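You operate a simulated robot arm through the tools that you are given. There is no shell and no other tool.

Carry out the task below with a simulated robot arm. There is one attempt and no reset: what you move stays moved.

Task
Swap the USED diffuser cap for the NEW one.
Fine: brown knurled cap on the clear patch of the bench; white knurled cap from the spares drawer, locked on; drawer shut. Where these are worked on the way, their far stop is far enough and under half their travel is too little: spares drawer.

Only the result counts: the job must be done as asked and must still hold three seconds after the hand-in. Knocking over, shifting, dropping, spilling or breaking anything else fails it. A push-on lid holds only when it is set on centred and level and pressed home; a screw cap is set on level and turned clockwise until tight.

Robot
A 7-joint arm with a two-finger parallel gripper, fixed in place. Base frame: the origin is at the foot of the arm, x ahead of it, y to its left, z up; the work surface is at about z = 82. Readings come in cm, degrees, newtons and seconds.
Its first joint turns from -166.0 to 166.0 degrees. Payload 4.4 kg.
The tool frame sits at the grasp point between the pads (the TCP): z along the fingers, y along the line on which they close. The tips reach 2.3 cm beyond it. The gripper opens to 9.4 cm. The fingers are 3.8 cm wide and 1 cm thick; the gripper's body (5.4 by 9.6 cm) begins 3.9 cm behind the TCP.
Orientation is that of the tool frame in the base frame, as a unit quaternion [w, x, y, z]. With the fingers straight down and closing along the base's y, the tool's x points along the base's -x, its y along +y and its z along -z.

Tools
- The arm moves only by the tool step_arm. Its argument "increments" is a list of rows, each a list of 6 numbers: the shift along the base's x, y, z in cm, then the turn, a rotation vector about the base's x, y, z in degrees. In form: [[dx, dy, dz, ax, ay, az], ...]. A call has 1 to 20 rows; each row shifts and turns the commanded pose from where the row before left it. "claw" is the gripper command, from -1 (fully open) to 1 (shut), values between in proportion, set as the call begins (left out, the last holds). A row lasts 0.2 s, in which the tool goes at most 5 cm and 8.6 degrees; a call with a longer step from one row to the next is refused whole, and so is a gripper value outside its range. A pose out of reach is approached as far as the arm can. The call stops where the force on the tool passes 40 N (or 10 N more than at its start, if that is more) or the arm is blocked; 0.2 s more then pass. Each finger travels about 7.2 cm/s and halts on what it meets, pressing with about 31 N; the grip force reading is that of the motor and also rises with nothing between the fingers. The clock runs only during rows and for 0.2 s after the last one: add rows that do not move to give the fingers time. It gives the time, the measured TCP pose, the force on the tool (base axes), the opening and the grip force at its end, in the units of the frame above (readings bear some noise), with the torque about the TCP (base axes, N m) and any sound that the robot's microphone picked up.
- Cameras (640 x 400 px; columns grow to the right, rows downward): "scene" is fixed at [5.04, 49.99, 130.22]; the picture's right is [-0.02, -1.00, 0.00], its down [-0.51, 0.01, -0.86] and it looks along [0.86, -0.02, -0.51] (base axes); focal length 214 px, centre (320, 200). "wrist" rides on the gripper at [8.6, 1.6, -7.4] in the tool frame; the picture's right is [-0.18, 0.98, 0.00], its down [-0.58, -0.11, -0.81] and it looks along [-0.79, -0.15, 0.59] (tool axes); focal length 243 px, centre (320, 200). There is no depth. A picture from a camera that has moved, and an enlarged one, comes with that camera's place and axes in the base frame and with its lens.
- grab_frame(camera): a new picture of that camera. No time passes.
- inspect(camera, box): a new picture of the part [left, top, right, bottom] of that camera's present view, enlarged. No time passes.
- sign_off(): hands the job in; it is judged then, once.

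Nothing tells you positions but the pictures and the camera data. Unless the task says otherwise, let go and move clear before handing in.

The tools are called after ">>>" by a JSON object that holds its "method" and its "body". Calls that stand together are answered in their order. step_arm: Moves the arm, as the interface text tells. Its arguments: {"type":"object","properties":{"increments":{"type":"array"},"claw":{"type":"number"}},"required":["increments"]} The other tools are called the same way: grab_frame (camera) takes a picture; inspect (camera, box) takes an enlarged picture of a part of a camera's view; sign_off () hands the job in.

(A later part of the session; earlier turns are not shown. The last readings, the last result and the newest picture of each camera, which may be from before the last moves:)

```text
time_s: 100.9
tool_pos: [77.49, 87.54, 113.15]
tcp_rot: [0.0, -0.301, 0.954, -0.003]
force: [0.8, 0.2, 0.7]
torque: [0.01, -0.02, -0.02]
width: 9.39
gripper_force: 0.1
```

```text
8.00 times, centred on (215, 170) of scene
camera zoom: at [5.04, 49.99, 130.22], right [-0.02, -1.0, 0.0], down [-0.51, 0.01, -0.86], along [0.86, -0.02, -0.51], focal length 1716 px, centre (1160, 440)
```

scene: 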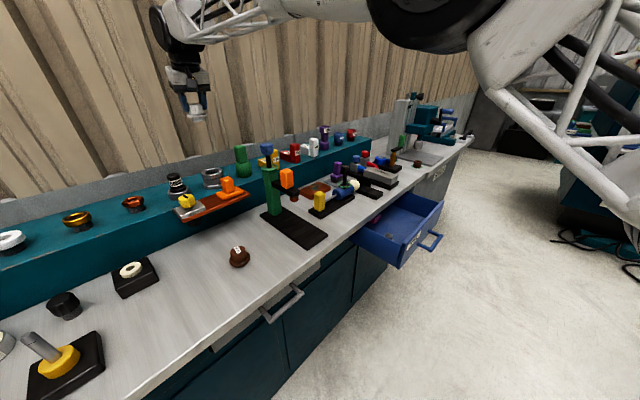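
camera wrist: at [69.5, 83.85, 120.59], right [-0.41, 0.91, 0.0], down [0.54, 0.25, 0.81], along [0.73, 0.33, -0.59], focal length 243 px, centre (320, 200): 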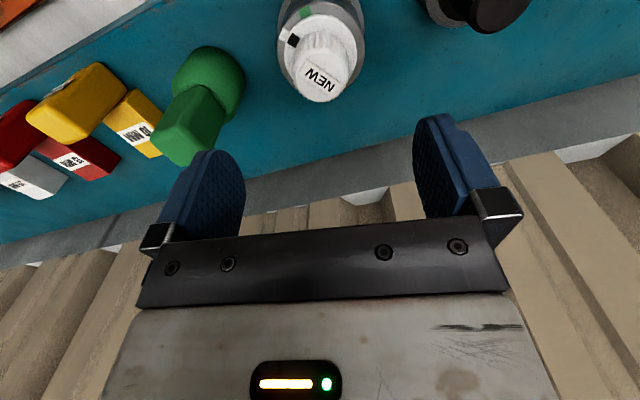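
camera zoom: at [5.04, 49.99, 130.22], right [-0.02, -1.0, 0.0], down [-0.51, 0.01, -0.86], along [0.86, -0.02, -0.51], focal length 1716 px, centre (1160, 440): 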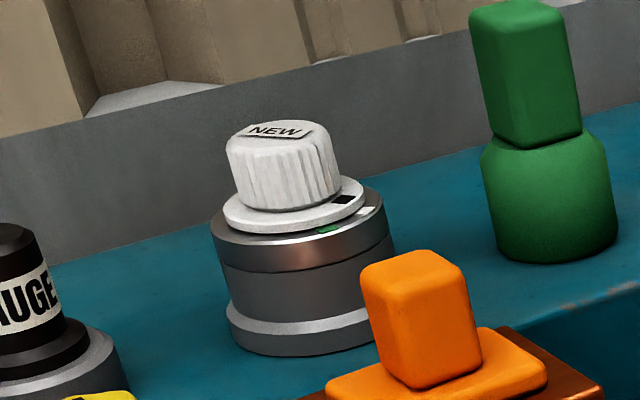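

The white cap sits at the same height as the old one did, pointer on the white mark. To be sure it's home and level, I'll press down on its top with closed fingertips.

>>> {"method": "step_arm", "body": {"increments": [[0.1, 0, 0, 0, 0, 0], [0, 0, 0, 0, 0, 0], [0, 0, 0, 0, 0, 0], [0, 0, -2.5, 0, 0, 0], [0, 0, -2.5, 0, 0, 0], [0, 0, -1.2, 0, 0, 0], [0, 0, -0.4, 0, 0, 0], [0, 0, -0.3, 0, 0, 0], [0, 0, 0, 0, 0, 0]], "claw": 1}}

>>> {"method": "inspect", "body": {"camera": "scene", "box": [180, 125, 250, 195]}}

>>> {"method": "grab_frame", "body": {"camera": "wrist"}}

```text
time_s: 102.9
tool_pos: [77.56, 87.52, 106.4]
tcp_rot: [0.001, -0.302, 0.953, -0.002]
force: [-0.2, 0.9, 0.3]
torque: [-0.01, -0.01, 0.0]
width: 0.0
gripper_force: 30.8
```

```text
5.71 times, centred on (215, 160) of scene
camera zoom: at [5.04, 49.99, 130.22], right [-0.02, -1.0, 0.0], down [-0.51, 0.01, -0.86], along [0.86, -0.02, -0.51], focal length 1226 px, centre (920, 429)
```

zoom: 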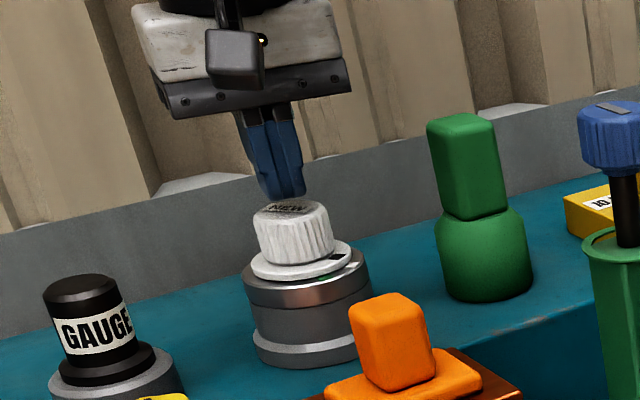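

```text
taken
camera wrist: at [69.55, 83.81, 113.74], right [-0.41, 0.91, 0.0], down [0.54, 0.25, 0.81], along [0.74, 0.33, -0.59], focal length 243 px, centre (320, 200)
```

wrist: 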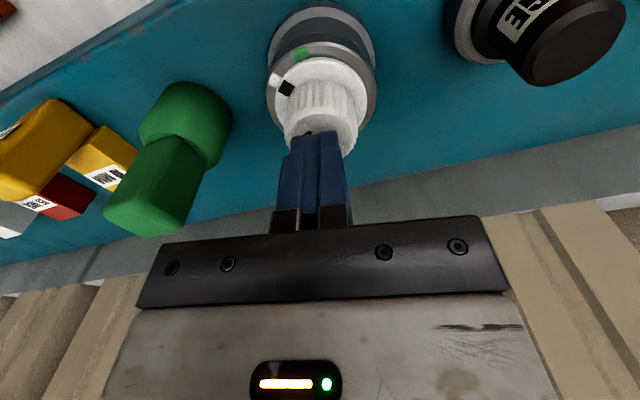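

Fingertips are centred just above the cap. Pressing down gently.

>>> {"method": "step_arm", "body": {"increments": [[0, 0, -0.3, 0, 0, 0], [0, 0, -0.2, 0, 0, 0], [0, 0, -0.1, 0, 0, 0], [0, 0, -0.1, 0, 0, 0], [0, 0, -0.06, 0, 0, 0], [0, 0, -0.06, 0, 0, 0], [0, 0, 0, 0, 0, 0]]}}

```text
time_s: 104.5
tool_pos: [77.68, 87.61, 105.48]
tcp_rot: [0.001, -0.302, 0.953, -0.003]
force: [-0.3, -0.4, 0.2]
torque: [0.01, -0.03, -0.01]
width: 0.0
gripper_force: 31.2
```

>>> {"method": "step_arm", "body": {"increments": [[0, 0, -0.08, 0, 0, 0], [0, 0, -0.08, 0, 0, 0], [0, 0, -0.08, 0, 0, 0], [0, 0, -0.06, 0, 0, 0], [0, 0, 0, 0, 0, 0]]}}

```text
time_s: 105.7
tool_pos: [77.7, 87.69, 105.51]
tcp_rot: [0.001, -0.302, 0.953, -0.001]
force: [4.7, 2.5, 17.1]
torque: [0.13, -0.13, -0.02]
width: 0.02
gripper_force: 31.1
```

>>> {"method": "step_arm", "body": {"increments": [[-0.02, -0.02, -0.05, 0, 0, 0], [0, 0, -0.04, 0, 0, 0], [0, 0, -0.03, 0, 0, 0], [0, 0, 0, 0, 0, 0]]}}

>>> {"method": "inspect", "body": {"camera": "scene", "box": [190, 145, 240, 195]}}

```text
time_s: 106.9
tool_pos: [77.69, 87.7, 105.42]
tcp_rot: [0.002, -0.302, 0.953, -0.001]
force: [0.6, 0.0, 2.9]
torque: [0.0, 0.03, 0.02]
width: 0.01
gripper_force: 30.8
stopped in row 4: the force on the tool passed its limit at 41 N (the readings are from after the stop); the commanded pose is now the measured one
```

```text
8.00 times, centred on (215, 170) of scene
camera zoom: at [5.04, 49.99, 130.22], right [-0.02, -1.0, 0.0], down [-0.51, 0.01, -0.86], along [0.86, -0.02, -0.51], focal length 1716 px, centre (1160, 440)
```

zoom: 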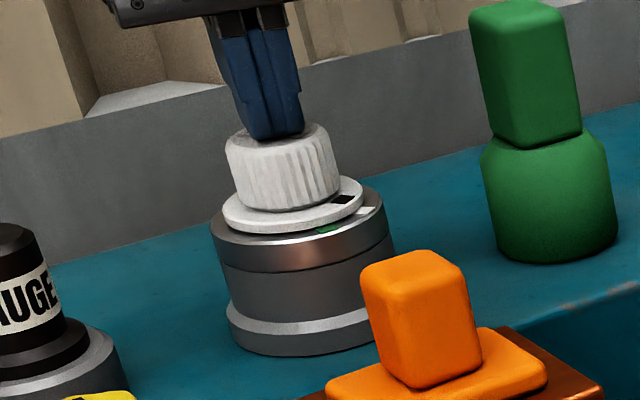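

The cap is pressed home (41 N reached with no movement). Now I'll rise, open, and regrip it with the vertical tool.

>>> {"method": "step_arm", "body": {"increments": [[0, 0, 1.0, 0, 0, 0], [0, 0, 1.6, 0, 0, 0], [0, 0, 0, 0, 0, 0], [0, 0, 0, 0, 0, 0], [0, 0, 0, 0, 0, 0], [0, 0, 0, 0, 0, 0]], "claw": -0.4}}

>>> {"method": "grab_frame", "body": {"camera": "wrist"}}

```text
time_s: 108.3
tool_pos: [77.6, 87.54, 108.04]
tcp_rot: [0.001, -0.301, 0.953, -0.001]
force: [-0.7, 0.5, -0.3]
torque: [-0.01, -0.03, 0.02]
width: 6.56
gripper_force: 0.0
```

```text
taken
camera wrist: at [69.64, 83.82, 115.35], right [-0.41, 0.91, 0.0], down [0.53, 0.25, 0.81], along [0.74, 0.33, -0.59], focal length 243 px, centre (320, 200)
```

wrist: 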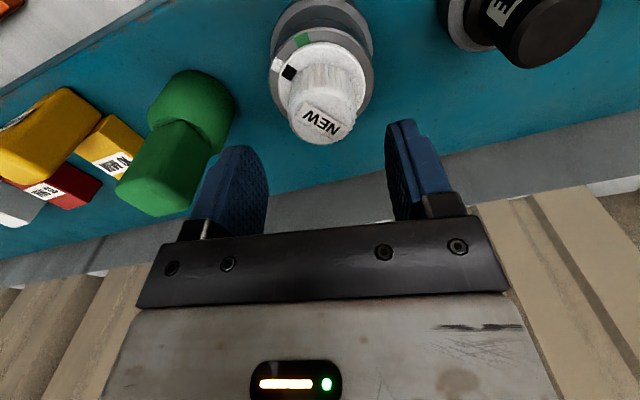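

Centred. Lowering around the knurl and gripping.

>>> {"method": "step_arm", "body": {"increments": [[0, 0, -2, 0, 0, 0], [0, 0, -2, 0, 0, 0], [0, 0, -1.2, 0, 0, 0], [0, 0, 0, 0, 0, 0]]}}

>>> {"method": "step_arm", "body": {"increments": [[0, 0, 0, 0, 0, 0], [0, 0, 0, 0, 0, 0], [0, 0, 0, 0, 0, 0], [0, 0, 0, 0, 0, 0]], "claw": 1}}

>>> {"method": "inspect", "body": {"camera": "wrist", "box": [230, 0, 410, 200]}}

>>> {"method": "inspect", "body": {"camera": "scene", "box": [190, 145, 240, 195]}}

```text
time_s: 109.3
tool_pos: [77.82, 87.69, 102.58]
tcp_rot: [0.003, -0.302, 0.953, -0.001]
force: [-0.5, 0.9, -0.1]
torque: [0.01, 0.0, 0.02]
width: 6.58
gripper_force: 0.1
```

```text
time_s: 110.3
tool_pos: [77.79, 87.72, 102.52]
tcp_rot: [0.002, -0.301, 0.953, -0.002]
force: [0.1, -1.6, -0.2]
torque: [0.02, 0.01, 0.05]
width: 4.01
gripper_force: 30.3
```

```text
2.00 times, centred on (320, 100) of wrist
camera zoom: at [69.72, 83.98, 110.02], right [-0.41, 0.91, 0.0], down [0.54, 0.25, 0.81], along [0.74, 0.33, -0.59], focal length 485 px, centre (320, 400)
```

zoom: 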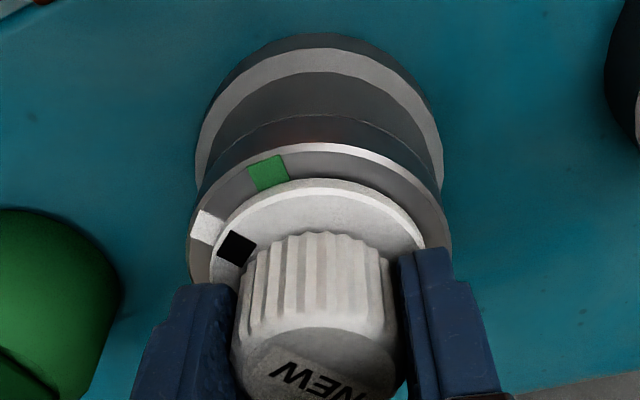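

```text
8.00 times, centred on (215, 170) of scene
camera zoom: at [5.04, 49.99, 130.22], right [-0.02, -1.0, 0.0], down [-0.51, 0.01, -0.86], along [0.86, -0.02, -0.51], focal length 1716 px, centre (1160, 440)
```

zoom: 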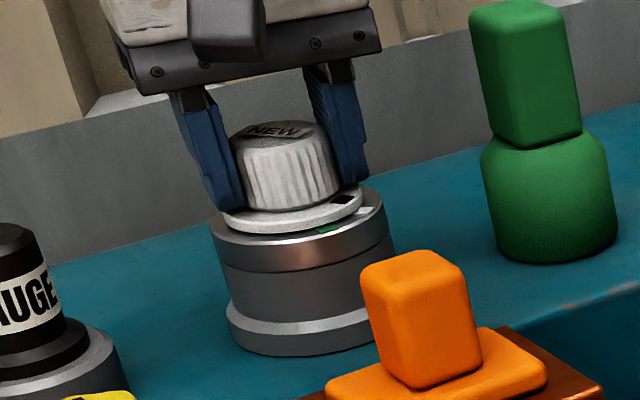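

Gripped at 4.0 cm, deep on the knurl. Now twisting clockwise while pressing down lightly.

>>> {"method": "step_arm", "body": {"increments": [[0, 0, -0.05, 0, 0, 0], [0, 0, 0, 0, 0, -4], [0, 0, 0, 0, 0, -4], [0, 0, 0, 0, 0, -4], [0, 0, 0, 0, 0, -4], [0, 0, 0, 0, 0, -4], [0, 0, 0, 0, 0, -4], [0, 0, 0, 0, 0, -4], [0, 0, 0, 0, 0, -4], [0, 0, 0, 0, 0, -4], [0, 0, 0, 0, 0, -4], [0, 0, 0, 0, 0, -3], [0, 0, 0, 0, 0, 0]]}}

>>> {"method": "inspect", "body": {"camera": "scene", "box": [190, 145, 240, 195]}}

>>> {"method": "inspect", "body": {"camera": "wrist", "box": [230, 0, 410, 200]}}

```text
time_s: 113.1
tool_pos: [77.63, 87.54, 102.76]
tcp_rot: [0.0, 0.069, 0.998, -0.002]
force: [-0.6, -0.9, 0.3]
torque: [-0.02, 0.0, 0.01]
width: 4.03
gripper_force: 31.0
```

```text
8.00 times, centred on (215, 170) of scene
camera zoom: at [5.04, 49.99, 130.22], right [-0.02, -1.0, 0.0], down [-0.51, 0.01, -0.86], along [0.86, -0.02, -0.51], focal length 1716 px, centre (1160, 440)
```

zoom: 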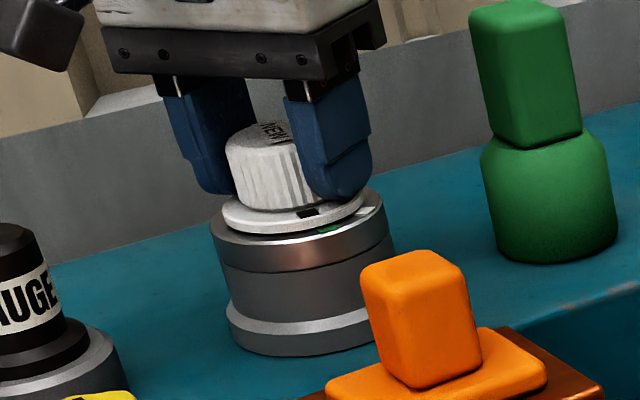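

```text
2.00 times, centred on (320, 100) of wrist
camera zoom: at [69.31, 90.33, 110.06], right [0.32, 0.95, 0.0], down [0.56, -0.18, 0.81], along [0.77, -0.26, -0.59], focal length 485 px, centre (320, 400)
```

zoom: 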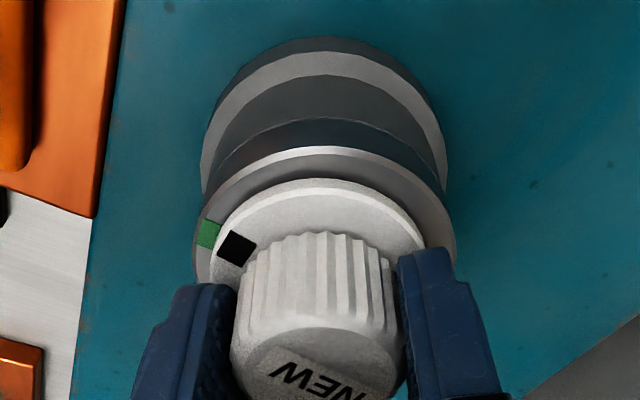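

It rotated past the green mark without resistance and the green lock band still isn't showing. I'll try a few more degrees clockwise to see whether it tightens.

>>> {"method": "step_arm", "body": {"increments": [[0, 0, -0.05, 0, 0, -3], [0, 0, 0, 0, 0, -3], [0, 0, 0, 0, 0, -3], [0, 0, 0, 0, 0, 0]]}}

>>> {"method": "inspect", "body": {"camera": "scene", "box": [200, 155, 230, 185]}}

```text
time_s: 114.1
tool_pos: [77.71, 87.69, 102.59]
tcp_rot: [0.001, 0.147, 0.989, -0.002]
force: [-0.3, 0.8, 0.6]
torque: [0.05, -0.01, 0.02]
width: 4.03
gripper_force: 30.8
```

```text
13.33 times, centred on (215, 170) of scene
camera zoom: at [5.04, 49.99, 130.22], right [-0.02, -1.0, 0.0], down [-0.51, 0.01, -0.86], along [0.86, -0.02, -0.51], focal length 2860 px, centre (1720, 600)
```

zoom: 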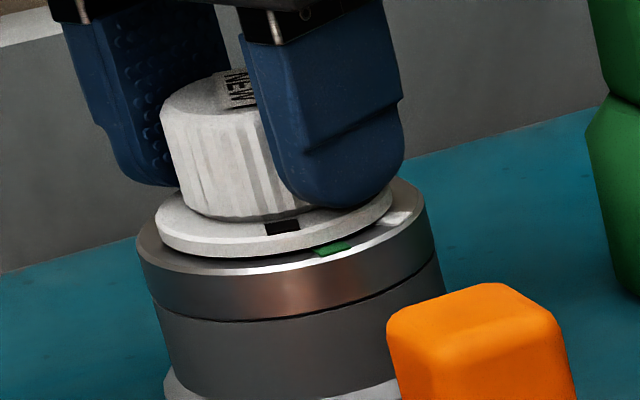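

There is no resistance at all, so the cap is just spinning freely rather than engaged. I'll turn back so the pointer is on the white mark and then search for the entry slot by turning slightly around it while pressing lightly.

>>> {"method": "step_arm", "body": {"increments": [[0, 0, 0.15, 0, 0, 0], [0, 0, 0.15, 0, 0, 0], [0, 0, 0, 0, 0, 0]]}}

>>> {"method": "inspect", "body": {"camera": "scene", "box": [200, 155, 230, 185]}}

```text
time_s: 114.9
tool_pos: [77.68, 87.66, 102.96]
tcp_rot: [0.0, 0.147, 0.989, -0.002]
force: [-0.5, 0.3, -0.6]
torque: [0.03, 0.01, -0.01]
width: 4.0
gripper_force: 31.4
```

```text
13.33 times, centred on (215, 170) of scene
camera zoom: at [5.04, 49.99, 130.22], right [-0.02, -1.0, 0.0], down [-0.51, 0.01, -0.86], along [0.86, -0.02, -0.51], focal length 2860 px, centre (1720, 600)
```

zoom: 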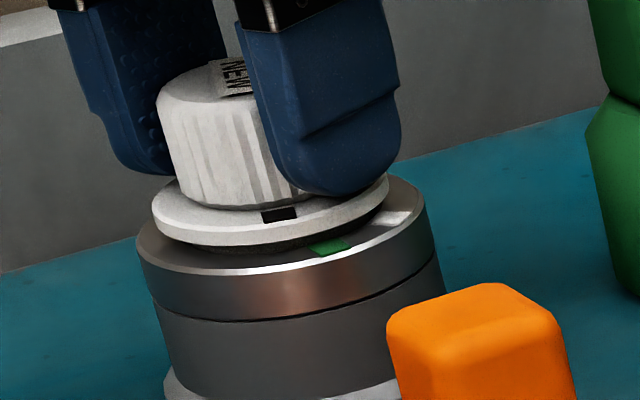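

The cap lifts freely and hangs slightly tilted (about 3°) in the grip. I'll lift it out a few centimetres to inspect its attitude before re-seating it properly.

>>> {"method": "step_arm", "body": {"increments": [[0, 0, 0.5, 0, 0, 0], [0, 0, 1.0, 0, 0, 0], [0, 0, 1.5, 0, 0, 0], [0, 0, 1.0, 0, 0, 0], [0, 0, 0, 0, 0, 0]]}}

>>> {"method": "inspect", "body": {"camera": "scene", "box": [190, 140, 240, 190]}}

>>> {"method": "inspect", "body": {"camera": "wrist", "box": [230, 0, 410, 200]}}

```text
time_s: 116.1
tool_pos: [77.77, 87.65, 107.06]
tcp_rot: [0.001, 0.147, 0.989, -0.001]
force: [0.1, -0.1, -2.4]
torque: [0.02, 0.0, -0.02]
width: 4.02
gripper_force: 30.9
```

```text
8.00 times, centred on (215, 165) of scene
camera zoom: at [5.04, 49.99, 130.22], right [-0.02, -1.0, 0.0], down [-0.51, 0.01, -0.86], along [0.86, -0.02, -0.51], focal length 1716 px, centre (1160, 480)
```

zoom: 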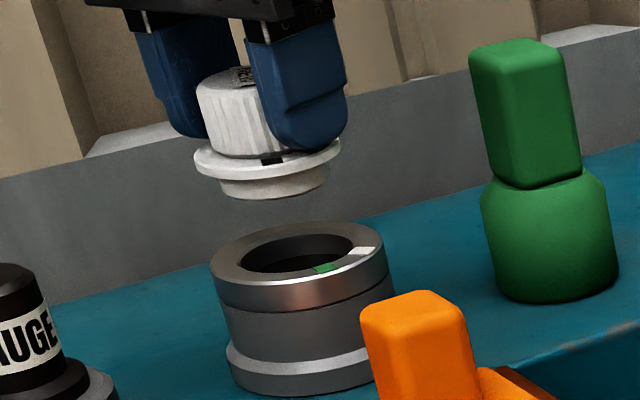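

```text
2.00 times, centred on (320, 100) of wrist
camera zoom: at [69.9, 91.62, 114.37], right [0.46, 0.89, 0.0], down [0.52, -0.27, 0.81], along [0.72, -0.38, -0.59], focal length 485 px, centre (320, 400)
```

zoom: 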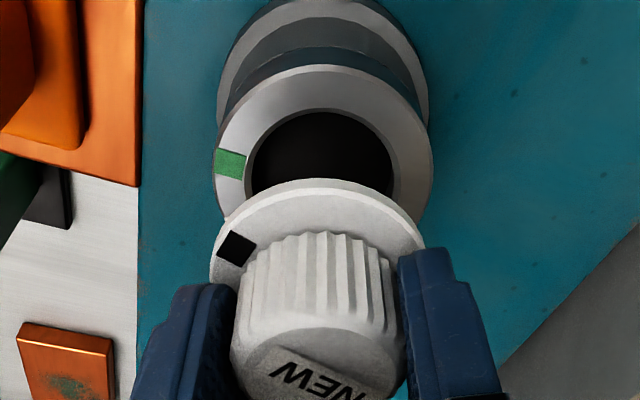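

Lifted clear, the cap hangs about 3–4° tilted about the closing axis (robot-side edge was high, i.e. it was cocked in the jar). I'll tilt the tool to level the cap and check.

>>> {"method": "step_arm", "body": {"increments": [[0, 0, 0.5, -1.14, -3.73, 0], [0, 0, 0, 0, 0, 0]]}}

>>> {"method": "inspect", "body": {"camera": "scene", "box": [200, 145, 225, 170]}}

```text
time_s: 116.7
tool_pos: [77.65, 87.63, 107.47]
tcp_rot: [0.035, 0.147, 0.988, -0.007]
force: [1.5, -0.2, -1.5]
torque: [0.04, -0.01, 0.03]
width: 4.0
gripper_force: 31.1
```

```text
16.00 times, centred on (212, 158) of scene
camera zoom: at [5.04, 49.99, 130.22], right [-0.02, -1.0, 0.0], down [-0.51, 0.01, -0.86], along [0.86, -0.02, -0.51], focal length 3432 px, centre (2040, 880)
```

zoom: 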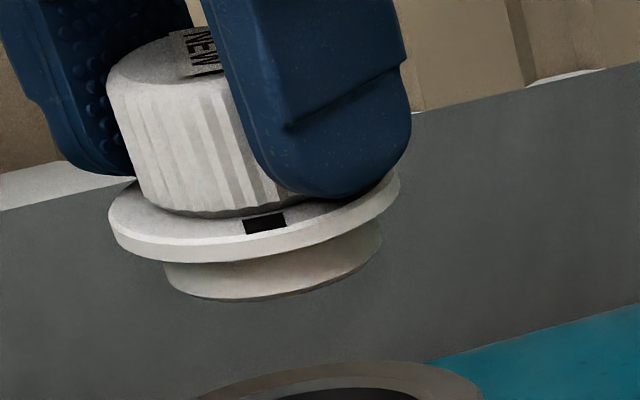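

The cap now looks level, but to get a reliable level grip I'll set it down briefly on the clear bench (near (59, 68)), let it stand flat, and regrip it with a truly vertical tool. First I'll rise and turn the wrist back.

>>> {"method": "step_arm", "body": {"increments": [[0, 0, 2, 0, 0, 6.5], [0, 0, 2, 0, 0, 6.5], [0, 0, 2, 0, 0, 6.5], [0, 0, 1, 0, 0, 6.5], [0, 0, 0, 0, 0, 6.5], [0, 0, 0, 0, 0, 6.5], [0, 0, 0, 0, 0, 6.5], [0, 0, 0, 0, 0, 6.5], [-2.66, -2.77, 0, 0, 0, 0], [-2.66, -2.77, 0, 0, 0, 0], [-2.66, -2.77, 0, 0, 0, 0], [-2.66, -2.77, 0, 0, 0, 0], [-2.66, -2.77, 0, 0, 0, 0], [-2.66, -2.77, 0, 0, 0, 0], [-2.66, -2.77, 0, 0, 0, 0], [0, 0, 0, 0, 0, 0]]}}

>>> {"method": "grab_frame", "body": {"camera": "scene"}}

>>> {"method": "grab_frame", "body": {"camera": "wrist"}}

```text
time_s: 120.1
tool_pos: [59.16, 68.45, 114.33]
tcp_rot: [0.034, -0.301, 0.953, 0.009]
force: [0.4, 0.7, -0.8]
torque: [-0.01, 0.01, 0.02]
width: 4.05
gripper_force: 30.8
```

```text
taken
```

scene: 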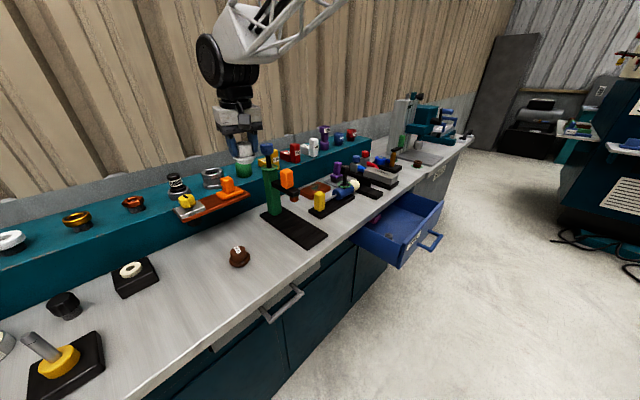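

```text
taken
camera wrist: at [50.71, 64.46, 121.19], right [-0.41, 0.91, 0.01], down [0.49, 0.21, 0.85], along [0.77, 0.35, -0.53], focal length 243 px, centre (320, 200)
```

wrist: 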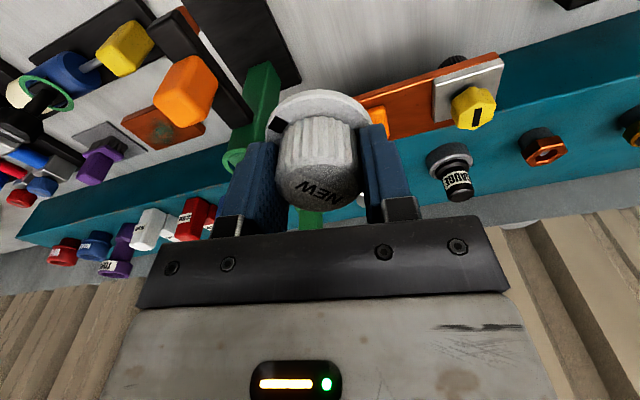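

Position is clear of the post and the shelf. Lowering towards the bench.

>>> {"method": "step_arm", "body": {"increments": [[0, 0, -3.6, 0, 0, 0], [0, 0, -3.6, 0, 0, 0], [0, 0, -3.6, 0, 0, 0], [0, 0, -3.6, 0, 0, 0], [0, 0, -3.6, 0, 0, 0], [0, 0, -3.6, 0, 0, 0], [0, 0, -2.4, 0, 0, 0], [0, 0, -1.2, 0, 0, 0], [0, 0, 0, 0, 0, 0]]}}

>>> {"method": "inspect", "body": {"camera": "scene", "box": [200, 190, 300, 280]}}

>>> {"method": "grab_frame", "body": {"camera": "wrist"}}

```text
time_s: 122.1
tool_pos: [59.21, 68.09, 89.05]
tcp_rot: [0.034, -0.301, 0.953, 0.01]
force: [0.5, 0.3, -1.1]
torque: [0.02, 0.01, 0.02]
width: 4.01
gripper_force: 30.9
```

```text
4.44 times, centred on (250, 235) of scene
camera zoom: at [5.04, 49.99, 130.22], right [-0.02, -1.0, 0.0], down [-0.51, 0.01, -0.86], along [0.86, -0.02, -0.51], focal length 953 px, centre (631, 44)
```

zoom: 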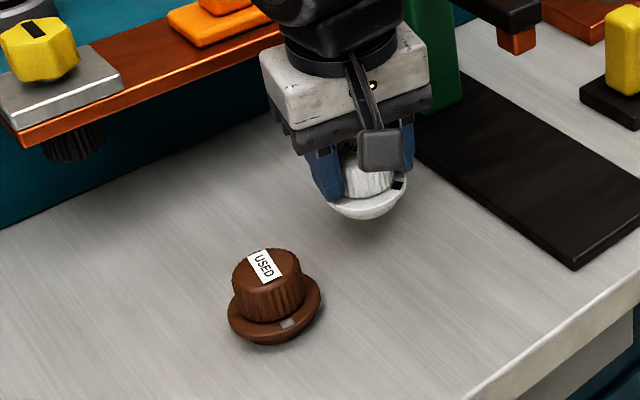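

```text
taken
camera wrist: at [50.76, 64.06, 95.92], right [-0.41, 0.91, 0.01], down [0.49, 0.21, 0.85], along [0.77, 0.35, -0.53], focal length 243 px, centre (320, 200)
```

wrist: 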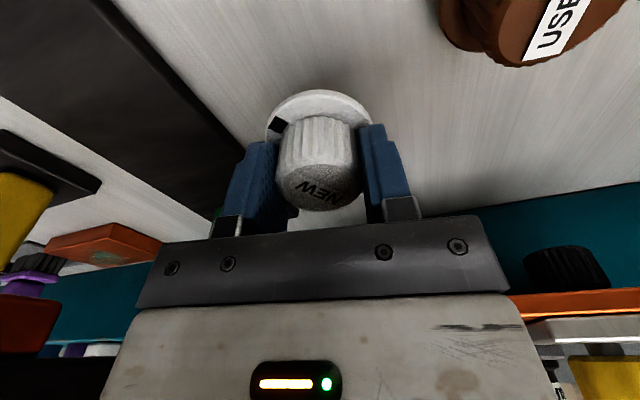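

Both caps are visible with clear space around. Lowering the white cap to contact.

>>> {"method": "step_arm", "body": {"increments": [[0, 0, -0.7, 0, 0, 0], [0, 0, -0.6, 0, 0, 0], [0, 0, -0.4, 0, 0, 0], [0, 0, -0.2, 0, 0, 0], [0, 0, -0.15, 0, 0, 0], [0, 0, -0.15, 0, 0, 0], [0, 0, -0.1, 0, 0, 0], [0, 0, -0.1, 0, 0, 0], [0, 0, 0, 0, 0, 0]]}}

>>> {"method": "inspect", "body": {"camera": "scene", "box": [230, 205, 290, 255]}}

```text
time_s: 124.1
tool_pos: [59.21, 68.02, 86.7]
tcp_rot: [0.034, -0.301, 0.953, 0.009]
force: [-0.1, -0.2, -0.6]
torque: [-0.03, 0.0, 0.01]
width: 4.0
gripper_force: 31.4
```

```text
8.00 times, centred on (260, 230) of scene
camera zoom: at [5.04, 49.99, 130.22], right [-0.02, -1.0, 0.0], down [-0.51, 0.01, -0.86], along [0.86, -0.02, -0.51], focal length 1716 px, centre (800, -40)
```

zoom: 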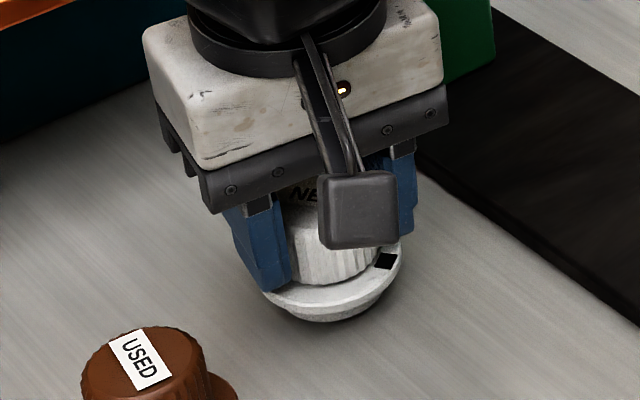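

>>> {"method": "step_arm", "body": {"increments": [[0, 0, -0.1, 0, 0, 0], [0, 0, -0.1, 0, 0, 0], [0, 0, -0.1, 0, 0, 0], [0, 0, -0.08, 0, 0, 0], [0, 0, -0.08, 0, 0, 0], [0, 0, 0, 0, 0, 0]]}}

```text
time_s: 125.5
tool_pos: [59.06, 68.44, 86.37]
tcp_rot: [0.035, -0.301, 0.953, 0.009]
force: [2.4, -2.6, 9.3]
torque: [-0.18, 0.01, 0.04]
width: 4.0
gripper_force: 30.9
```

Contact made. Opening to let it stand flat.

>>> {"method": "step_arm", "body": {"increments": [[0, 0, 0, 0, 0, 0], [0, 0, 0, 0, 0, 0], [0, 0, 0, 0, 0, 0], [0, 0, 0, 0, 0, 0]], "claw": -0.4}}

>>> {"method": "grab_frame", "body": {"camera": "wrist"}}

>>> {"method": "inspect", "body": {"camera": "scene", "box": [230, 205, 290, 255]}}

```text
time_s: 126.5
tool_pos: [59.03, 68.28, 86.33]
tcp_rot: [0.034, -0.301, 0.953, 0.009]
force: [0.3, 0.0, -0.1]
torque: [-0.02, 0.0, -0.03]
width: 6.58
gripper_force: 0.0
```

```text
taken
camera wrist: at [50.62, 64.21, 93.15], right [-0.41, 0.91, 0.01], down [0.49, 0.21, 0.85], along [0.77, 0.35, -0.53], focal length 243 px, centre (320, 200)
```

wrist: 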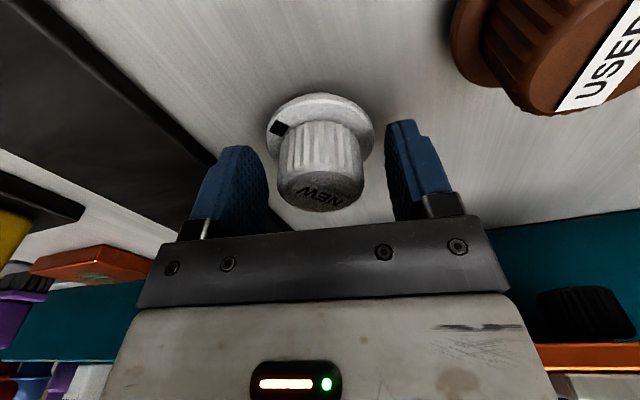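

```text
8.00 times, centred on (260, 230) of scene
camera zoom: at [5.04, 49.99, 130.22], right [-0.02, -1.0, 0.0], down [-0.51, 0.01, -0.86], along [0.86, -0.02, -0.51], focal length 1716 px, centre (800, -40)
```

zoom: 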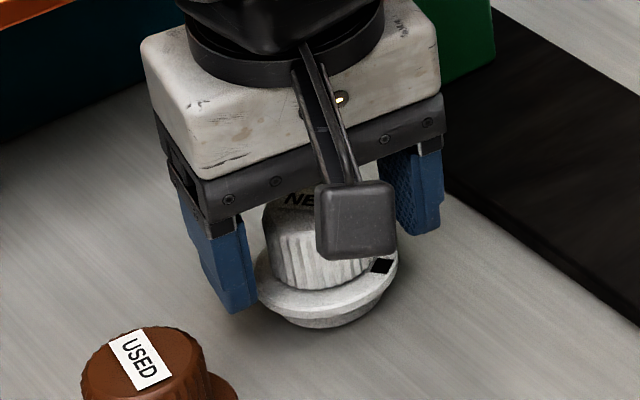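

The white cap stands flat. Now I'll straighten the tool to vertical around it.

>>> {"method": "step_arm", "body": {"increments": [[0, 0, 0.1, -2.16, 3.4, 0], [0, 0, 0, 0, 0, 0]]}}

>>> {"method": "inspect", "body": {"camera": "wrist", "box": [230, 20, 410, 220]}}

```text
time_s: 127.1
tool_pos: [59.18, 68.27, 86.47]
tcp_rot: [0.0, -0.302, 0.953, -0.001]
force: [0.0, -1.4, -0.8]
torque: [-0.01, -0.03, 0.02]
width: 6.58
gripper_force: 0.1
```

```text
2.00 times, centred on (320, 120) of wrist
camera zoom: at [51.04, 64.46, 93.89], right [-0.41, 0.91, 0.0], down [0.54, 0.25, 0.81], along [0.73, 0.33, -0.59], focal length 485 px, centre (320, 360)
```

zoom: 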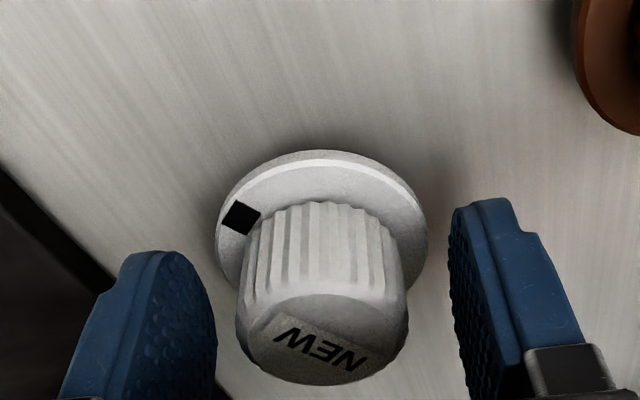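

The cap is flat and centred. For better visual control of the lock marks, I'll regrip it with the gripper turned so the pointer faces the camera (like the brown cap's unlock pose); rotating in place around the cap with open fingers.

>>> {"method": "step_arm", "body": {"increments": [[0, 0, 0.1, 0, 0, 7.6], [0, 0, 0, 0, 0, 7.6], [0, 0, 0, 0, 0, 7.6], [0, 0, 0, 0, 0, 7.6], [0, 0, 0, 0, 0, 7.6], [0, 0, 0, 0, 0, 7.6], [0, 0, 0, 0, 0, 7.6], [0, 0, 0, 0, 0, 0]]}}

>>> {"method": "inspect", "body": {"camera": "wrist", "box": [230, 20, 410, 220]}}

>>> {"method": "grab_frame", "body": {"camera": "scene"}}

```text
time_s: 128.9
tool_pos: [59.02, 68.24, 86.45]
tcp_rot: [0.0, -0.697, 0.717, -0.001]
force: [0.0, -0.1, 0.1]
torque: [0.01, 0.03, 0.0]
width: 6.59
gripper_force: 0.1
```

```text
2.00 times, centred on (320, 120) of wrist
camera zoom: at [57.11, 59.57, 93.97], right [-0.98, 0.21, 0.0], down [0.12, 0.58, 0.81], along [0.17, 0.79, -0.59], focal length 485 px, centre (320, 360)
```

zoom: 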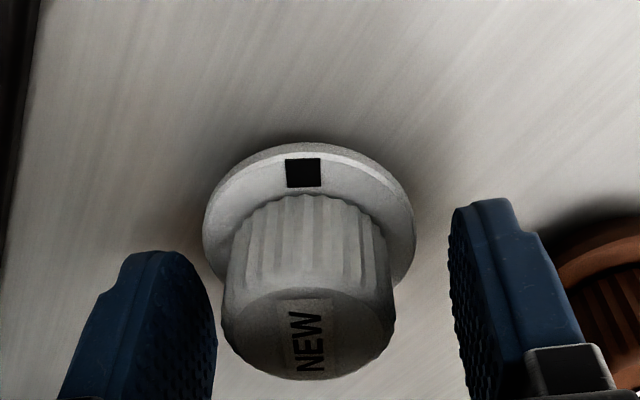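

```text
taken
```

scene: 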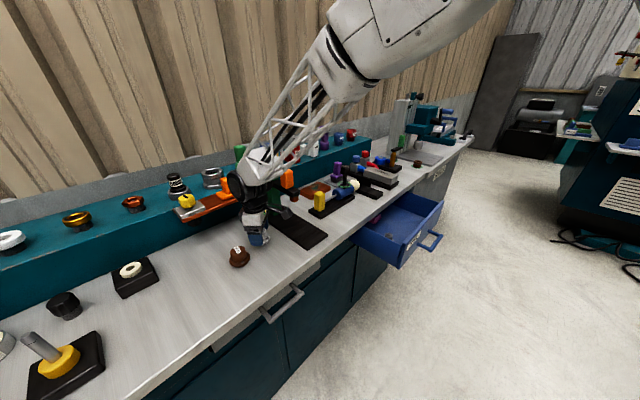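

The pointer now faces the camera. I'll centre the gripper on the cap (0.3 cm shift) and close on it.

>>> {"method": "step_arm", "body": {"increments": [[0.3, -0.05, -0.2, 0, 0, 0], [0, 0, 0, 0, 0, 0]]}}

>>> {"method": "step_arm", "body": {"increments": [[0, 0, 0, 0, 0, 0], [0, 0, 0, 0, 0, 0], [0, 0, 0, 0, 0, 0], [0, 0, 0, 0, 0, 0]], "claw": 1}}

>>> {"method": "inspect", "body": {"camera": "wrist", "box": [230, 20, 410, 220]}}

```text
time_s: 129.5
tool_pos: [59.27, 68.36, 86.4]
tcp_rot: [-0.001, -0.696, 0.718, -0.001]
force: [-0.4, -0.9, 0.9]
torque: [0.01, 0.0, -0.02]
width: 6.59
gripper_force: 0.1
```

```text
time_s: 130.5
tool_pos: [59.17, 68.19, 86.32]
tcp_rot: [0.0, -0.696, 0.718, 0.0]
force: [0.0, -0.2, 0.2]
torque: [-0.03, 0.01, 0.0]
width: 4.12
gripper_force: 31.1
```

```text
2.00 times, centred on (320, 120) of wrist
camera zoom: at [57.37, 59.57, 93.82], right [-0.98, 0.21, 0.0], down [0.13, 0.58, 0.81], along [0.17, 0.79, -0.59], focal length 485 px, centre (320, 360)
```

zoom: 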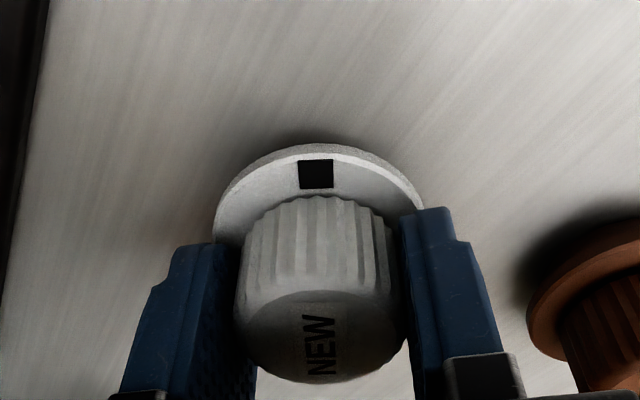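

Gripped level and centred. Lifting and carrying back above the jar.

>>> {"method": "step_arm", "body": {"increments": [[0, 0, 1, 0, 0, 0], [0, 0, 3, 0, 0, 0], [0, 0, 4, 0, 0, 0], [0, 0, 4, 0, 0, 0], [0, 0, 4, 0, 0, 0], [0, 0, 4, 0, 0, 0], [0, 0, 4, 0, 0, 0], [0, 0, 4, 0, 0, 0], [2.63, 2.76, 0, 0, 0, 0.6], [2.63, 2.76, 0, 0, 0, 0.6], [2.63, 2.76, 0, 0, 0, 0.6], [2.63, 2.76, 0, 0, 0, 0.6], [2.63, 2.76, 0, 0, 0, 0.6], [2.63, 2.76, 0, 0, 0, 0.6], [2.63, 2.76, 0, 0, 0, 0.6], [0, 0, 0, 0, 0, 0]]}}

>>> {"method": "grab_frame", "body": {"camera": "wrist"}}

>>> {"method": "inspect", "body": {"camera": "scene", "box": [180, 110, 250, 190]}}

```text
time_s: 133.9
tool_pos: [77.93, 87.54, 114.21]
tcp_rot: [0.0, 0.723, -0.691, 0.001]
force: [0.1, -0.1, -1.9]
torque: [0.02, 0.01, -0.01]
width: 4.08
gripper_force: 30.9
```

```text
taken
camera wrist: at [76.6, 78.72, 121.64], right [-0.99, 0.14, 0.0], down [0.08, 0.59, 0.81], along [0.11, 0.8, -0.59], focal length 243 px, centre (320, 200)
```

wrist: 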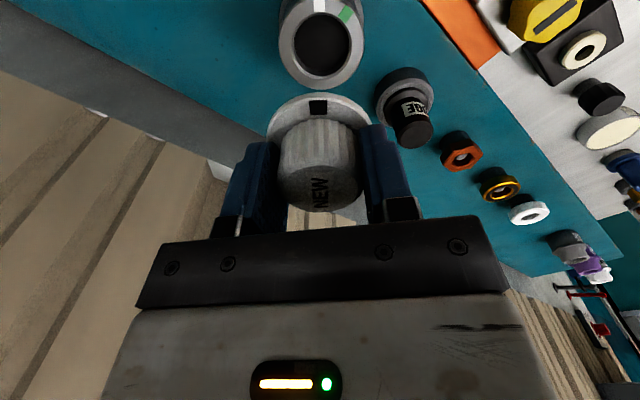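

```text
5.00 times, centred on (215, 150) of scene
camera zoom: at [5.04, 49.99, 130.22], right [-0.02, -1.0, 0.0], down [-0.51, 0.01, -0.86], along [0.86, -0.02, -0.51], focal length 1072 px, centre (845, 450)
```

zoom: 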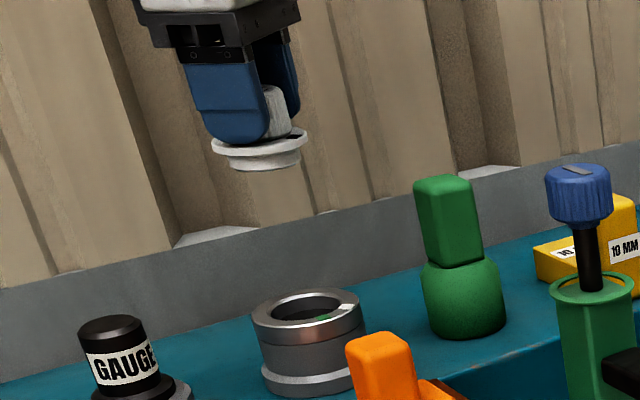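

Well aligned: white mark, pointer and camera are in line. I'll centre and lower to just above the rim for a precise check.

>>> {"method": "step_arm", "body": {"increments": [[-0.28, 0, -2, 0, 0, 0], [0, 0, -3, 0, 0, 0], [0, 0, -2.5, 0, 0, 0], [0, 0, -1.0, 0, 0, 0], [0, 0, 0, 0, 0, 0]]}}

>>> {"method": "inspect", "body": {"camera": "wrist", "box": [230, 0, 410, 200]}}

>>> {"method": "inspect", "body": {"camera": "scene", "box": [190, 145, 240, 195]}}

```text
time_s: 135.1
tool_pos: [77.28, 87.57, 105.88]
tcp_rot: [0.0, 0.722, -0.692, 0.0]
force: [-0.7, 0.3, -1.8]
torque: [-0.01, 0.0, -0.03]
width: 4.07
gripper_force: 30.7
```

```text
2.00 times, centred on (320, 100) of wrist
camera zoom: at [76.06, 78.74, 113.26], right [-0.99, 0.14, 0.0], down [0.08, 0.59, 0.81], along [0.11, 0.8, -0.59], focal length 485 px, centre (320, 400)
```

zoom: 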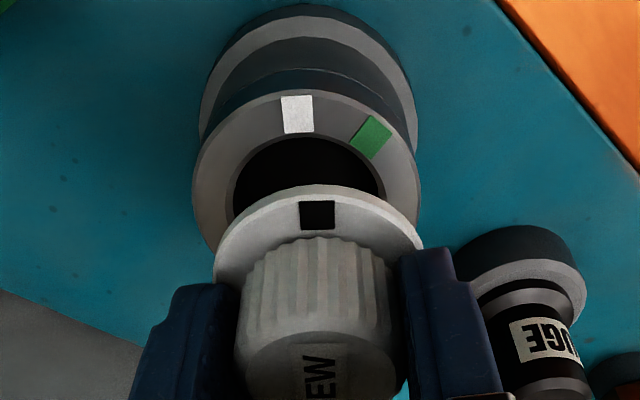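

```text
8.00 times, centred on (215, 170) of scene
camera zoom: at [5.04, 49.99, 130.22], right [-0.02, -1.0, 0.0], down [-0.51, 0.01, -0.86], along [0.86, -0.02, -0.51], focal length 1716 px, centre (1160, 440)
```

zoom: 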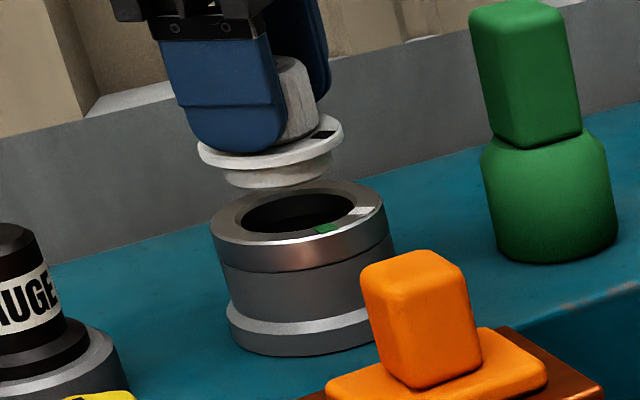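

The pointer is about 3–4° short of the white mark and the tool is 0.35 cm off in x. I'll correct both and lower slowly.

>>> {"method": "step_arm", "body": {"increments": [[0.35, -0.03, 0, 0, 0, 3.5], [0, 0, -0.4, 0, 0, 0], [0, 0, 0, 0, 0, 0]]}}

>>> {"method": "inspect", "body": {"camera": "wrist", "box": [230, 0, 410, 200]}}

>>> {"method": "inspect", "body": {"camera": "scene", "box": [200, 150, 230, 180]}}

```text
time_s: 135.9
tool_pos: [77.78, 87.47, 105.36]
tcp_rot: [0.0, 0.743, -0.669, 0.0]
force: [0.6, 0.5, -2.1]
torque: [-0.01, 0.05, 0.0]
width: 4.07
gripper_force: 30.9
```

```text
2.00 times, centred on (320, 100) of wrist
camera zoom: at [77.13, 78.56, 112.86], right [-1.0, 0.08, 0.0], down [0.05, 0.59, 0.81], along [0.07, 0.8, -0.59], focal length 485 px, centre (320, 400)
```

zoom: 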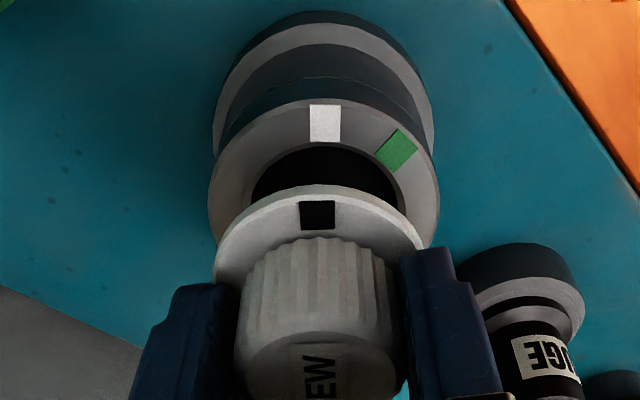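

```text
13.33 times, centred on (215, 165) of scene
camera zoom: at [5.04, 49.99, 130.22], right [-0.02, -1.0, 0.0], down [-0.51, 0.01, -0.86], along [0.86, -0.02, -0.51], focal length 2860 px, centre (1720, 667)
```

zoom: 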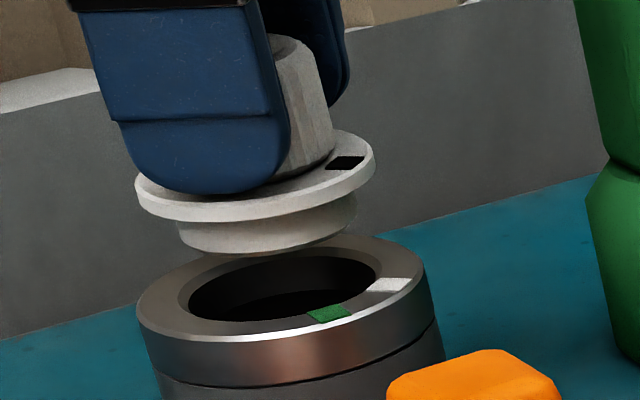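

The pointer and white mark are now in line, and the cap is level. I'll shift 0.14 cm and lower into the opening in small steps.

>>> {"method": "step_arm", "body": {"increments": [[-0.13, 0.04, 0, 0, 0, 0], [0, 0, -0.3, 0, 0, 0], [0, 0, -0.3, 0, 0, 0], [0, 0, -0.3, 0, 0, 0], [0, 0, -0.2, 0, 0, 0], [0, 0, 0, 0, 0, 0]]}}

>>> {"method": "inspect", "body": {"camera": "wrist", "box": [230, 0, 410, 200]}}

>>> {"method": "inspect", "body": {"camera": "scene", "box": [200, 150, 230, 180]}}

```text
time_s: 137.3
tool_pos: [77.74, 87.68, 104.39]
tcp_rot: [0.0, 0.743, -0.669, 0.001]
force: [0.2, -0.3, -0.7]
torque: [0.0, 0.01, 0.0]
width: 4.06
gripper_force: 31.0
```

```text
2.00 times, centred on (320, 100) of wrist
camera zoom: at [77.02, 78.72, 111.87], right [-1.0, 0.08, 0.0], down [0.05, 0.59, 0.81], along [0.07, 0.8, -0.59], focal length 485 px, centre (320, 400)
```

zoom: 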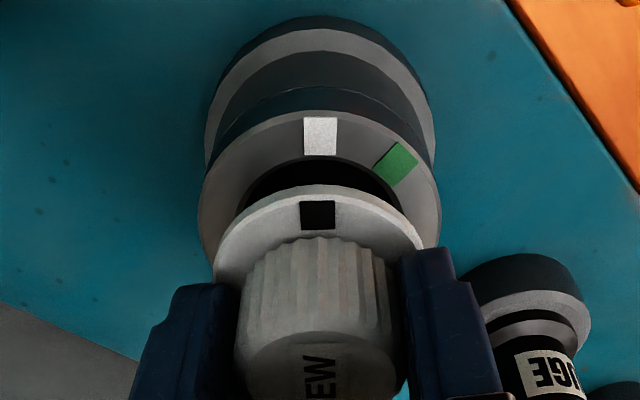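

```text
13.33 times, centred on (215, 165) of scene
camera zoom: at [5.04, 49.99, 130.22], right [-0.02, -1.0, 0.0], down [-0.51, 0.01, -0.86], along [0.86, -0.02, -0.51], focal length 2860 px, centre (1720, 667)
```

zoom: 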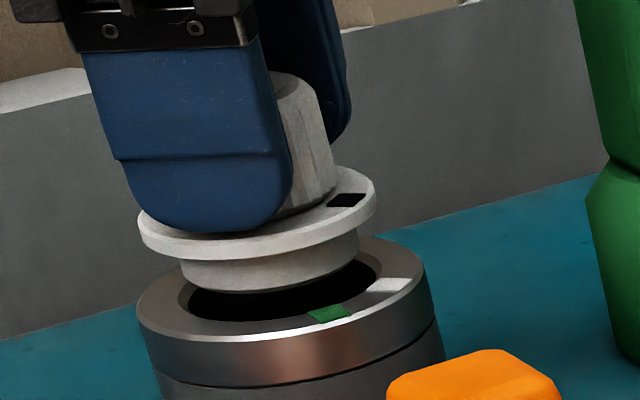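

Laterally aligned from the wrist view; the scene view suggests about 0.1 cm too far in y. Correcting and lowering further.

>>> {"method": "step_arm", "body": {"increments": [[0, -0.11, 0, 0, 0, 0], [0, 0, -0.3, 0, 0, 0], [0, 0, -0.2, 0, 0, 0], [0, 0, -0.2, 0, 0, 0], [0, 0, -0.2, 0, 0, 0], [0, 0, -0.1, 0, 0, 0], [0, 0, 0, 0, 0, 0]]}}

>>> {"method": "inspect", "body": {"camera": "wrist", "box": [230, 0, 410, 200]}}

>>> {"method": "inspect", "body": {"camera": "scene", "box": [200, 150, 230, 180]}}

```text
time_s: 138.9
tool_pos: [77.8, 87.47, 103.48]
tcp_rot: [0.0, 0.744, -0.668, 0.0]
force: [-0.7, -0.3, -2.1]
torque: [-0.02, -0.01, 0.04]
width: 4.03
gripper_force: 30.8
```

```text
2.00 times, centred on (320, 100) of wrist
camera zoom: at [77.01, 78.53, 110.83], right [-1.0, 0.08, 0.0], down [0.05, 0.59, 0.81], along [0.07, 0.8, -0.59], focal length 485 px, centre (320, 400)
```

zoom: 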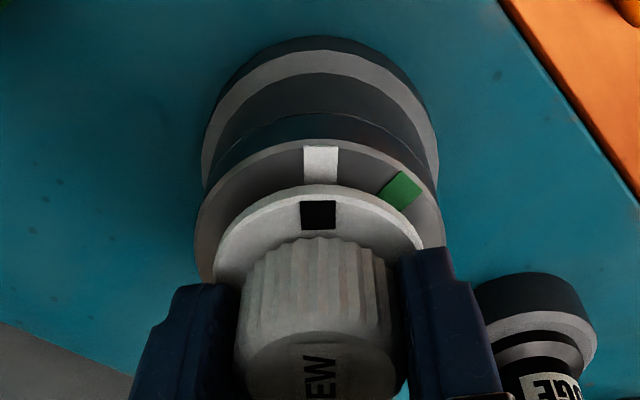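

```text
13.33 times, centred on (215, 165) of scene
camera zoom: at [5.04, 49.99, 130.22], right [-0.02, -1.0, 0.0], down [-0.51, 0.01, -0.86], along [0.86, -0.02, -0.51], focal length 2860 px, centre (1720, 667)
```

zoom: 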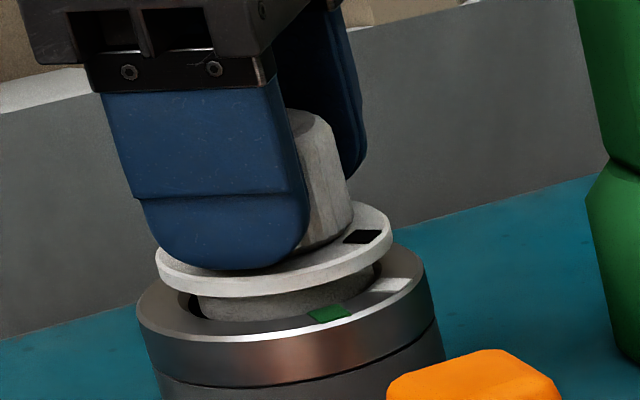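

The plug is entering with no side forces and everything concentric. Continuing down to the seat.

>>> {"method": "step_arm", "body": {"increments": [[0, 0.03, -0.2, 0, 0, 0], [0, 0, -0.2, 0, 0, 0], [0, 0, -0.15, 0, 0, 0], [0, 0, -0.1, 0, 0, 0], [0, 0, 0, 0, 0, 0]]}}

>>> {"method": "inspect", "body": {"camera": "scene", "box": [200, 150, 230, 180]}}

```text
time_s: 140.1
tool_pos: [77.63, 87.45, 102.88]
tcp_rot: [-0.002, 0.743, -0.67, 0.0]
force: [-8.4, -2.2, 12.6]
torque: [-0.28, 0.39, 0.19]
width: 4.07
gripper_force: 30.8
```

```text
13.33 times, centred on (215, 165) of scene
camera zoom: at [5.04, 49.99, 130.22], right [-0.02, -1.0, 0.0], down [-0.51, 0.01, -0.86], along [0.86, -0.02, -0.51], focal length 2860 px, centre (1720, 667)
```

zoom: 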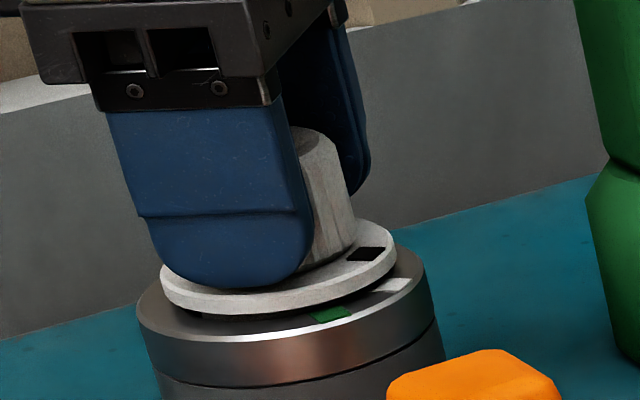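

Contact at about 13 N with a small x side force, and a thin gap still shows under the flange. I'll relieve the side load and press further down.

>>> {"method": "step_arm", "body": {"increments": [[-0.03, 0, 0, 0, 0, 0], [0, 0, -0.05, 0, 0, 0], [0, 0, -0.04, 0, 0, 0], [0, 0, 0, 0, 0, 0]]}}

>>> {"method": "inspect", "body": {"camera": "scene", "box": [200, 150, 230, 180]}}

>>> {"method": "inspect", "body": {"camera": "wrist", "box": [230, 0, 410, 200]}}

```text
time_s: 141.1
tool_pos: [77.79, 87.43, 102.94]
tcp_rot: [-0.002, 0.743, -0.669, 0.0]
force: [8.0, 7.1, 21.6]
torque: [0.08, 0.11, 0.19]
width: 4.1
gripper_force: 31.5
```

```text
13.33 times, centred on (215, 165) of scene
camera zoom: at [5.04, 49.99, 130.22], right [-0.02, -1.0, 0.0], down [-0.51, 0.01, -0.86], along [0.86, -0.02, -0.51], focal length 2860 px, centre (1720, 667)
```

zoom: 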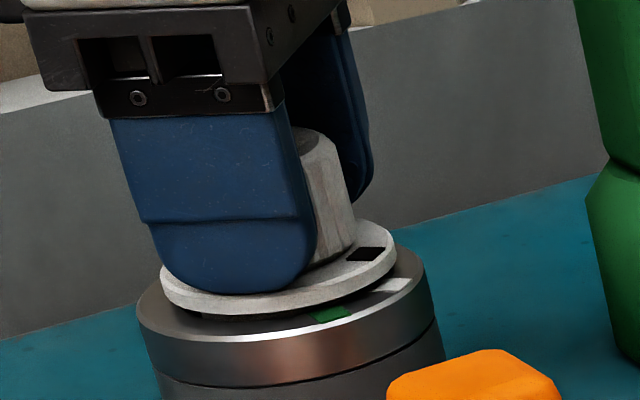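

```text
2.00 times, centred on (320, 100) of wrist
camera zoom: at [77.01, 78.51, 110.15], right [-1.0, 0.08, 0.0], down [0.05, 0.59, 0.81], along [0.07, 0.8, -0.59], focal length 485 px, centre (320, 400)
```

zoom: 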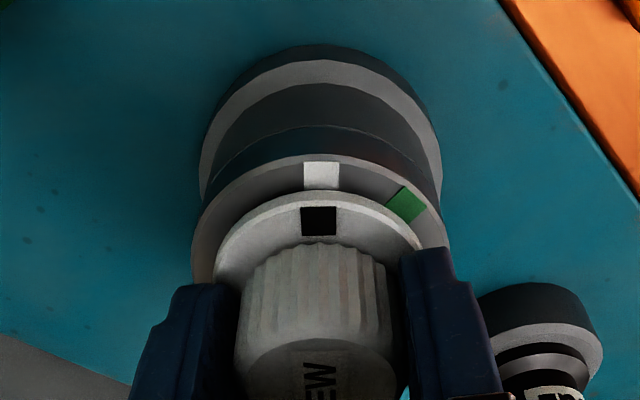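

There's a hard stop with about +0.19 N·m of twist reaction, suggesting lugs that want a bit more counter-clockwise turn to drop into their slots. I'll rotate CCW in small steps with light pressure and watch for a drop.

>>> {"method": "step_arm", "body": {"increments": [[0, 0, 0, 0, 0, 2], [0, 0, 0, 0, 0, 2], [0, 0, 0, 0, 0, 0]]}}

>>> {"method": "inspect", "body": {"camera": "scene", "box": [200, 150, 230, 180]}}

```text
time_s: 141.9
tool_pos: [77.74, 87.35, 102.68]
tcp_rot: [0.0, 0.766, -0.643, 0.0]
force: [1.9, -6.8, 17.0]
torque: [-0.2, -0.07, 0.05]
width: 4.08
gripper_force: 31.2
```

```text
13.33 times, centred on (215, 165) of scene
camera zoom: at [5.04, 49.99, 130.22], right [-0.02, -1.0, 0.0], down [-0.51, 0.01, -0.86], along [0.86, -0.02, -0.51], focal length 2860 px, centre (1720, 667)
```

zoom: 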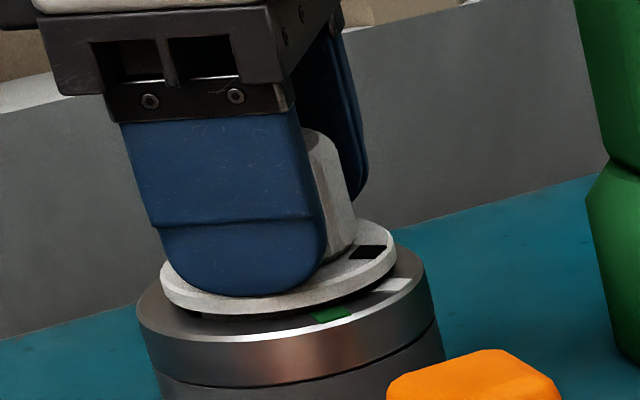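

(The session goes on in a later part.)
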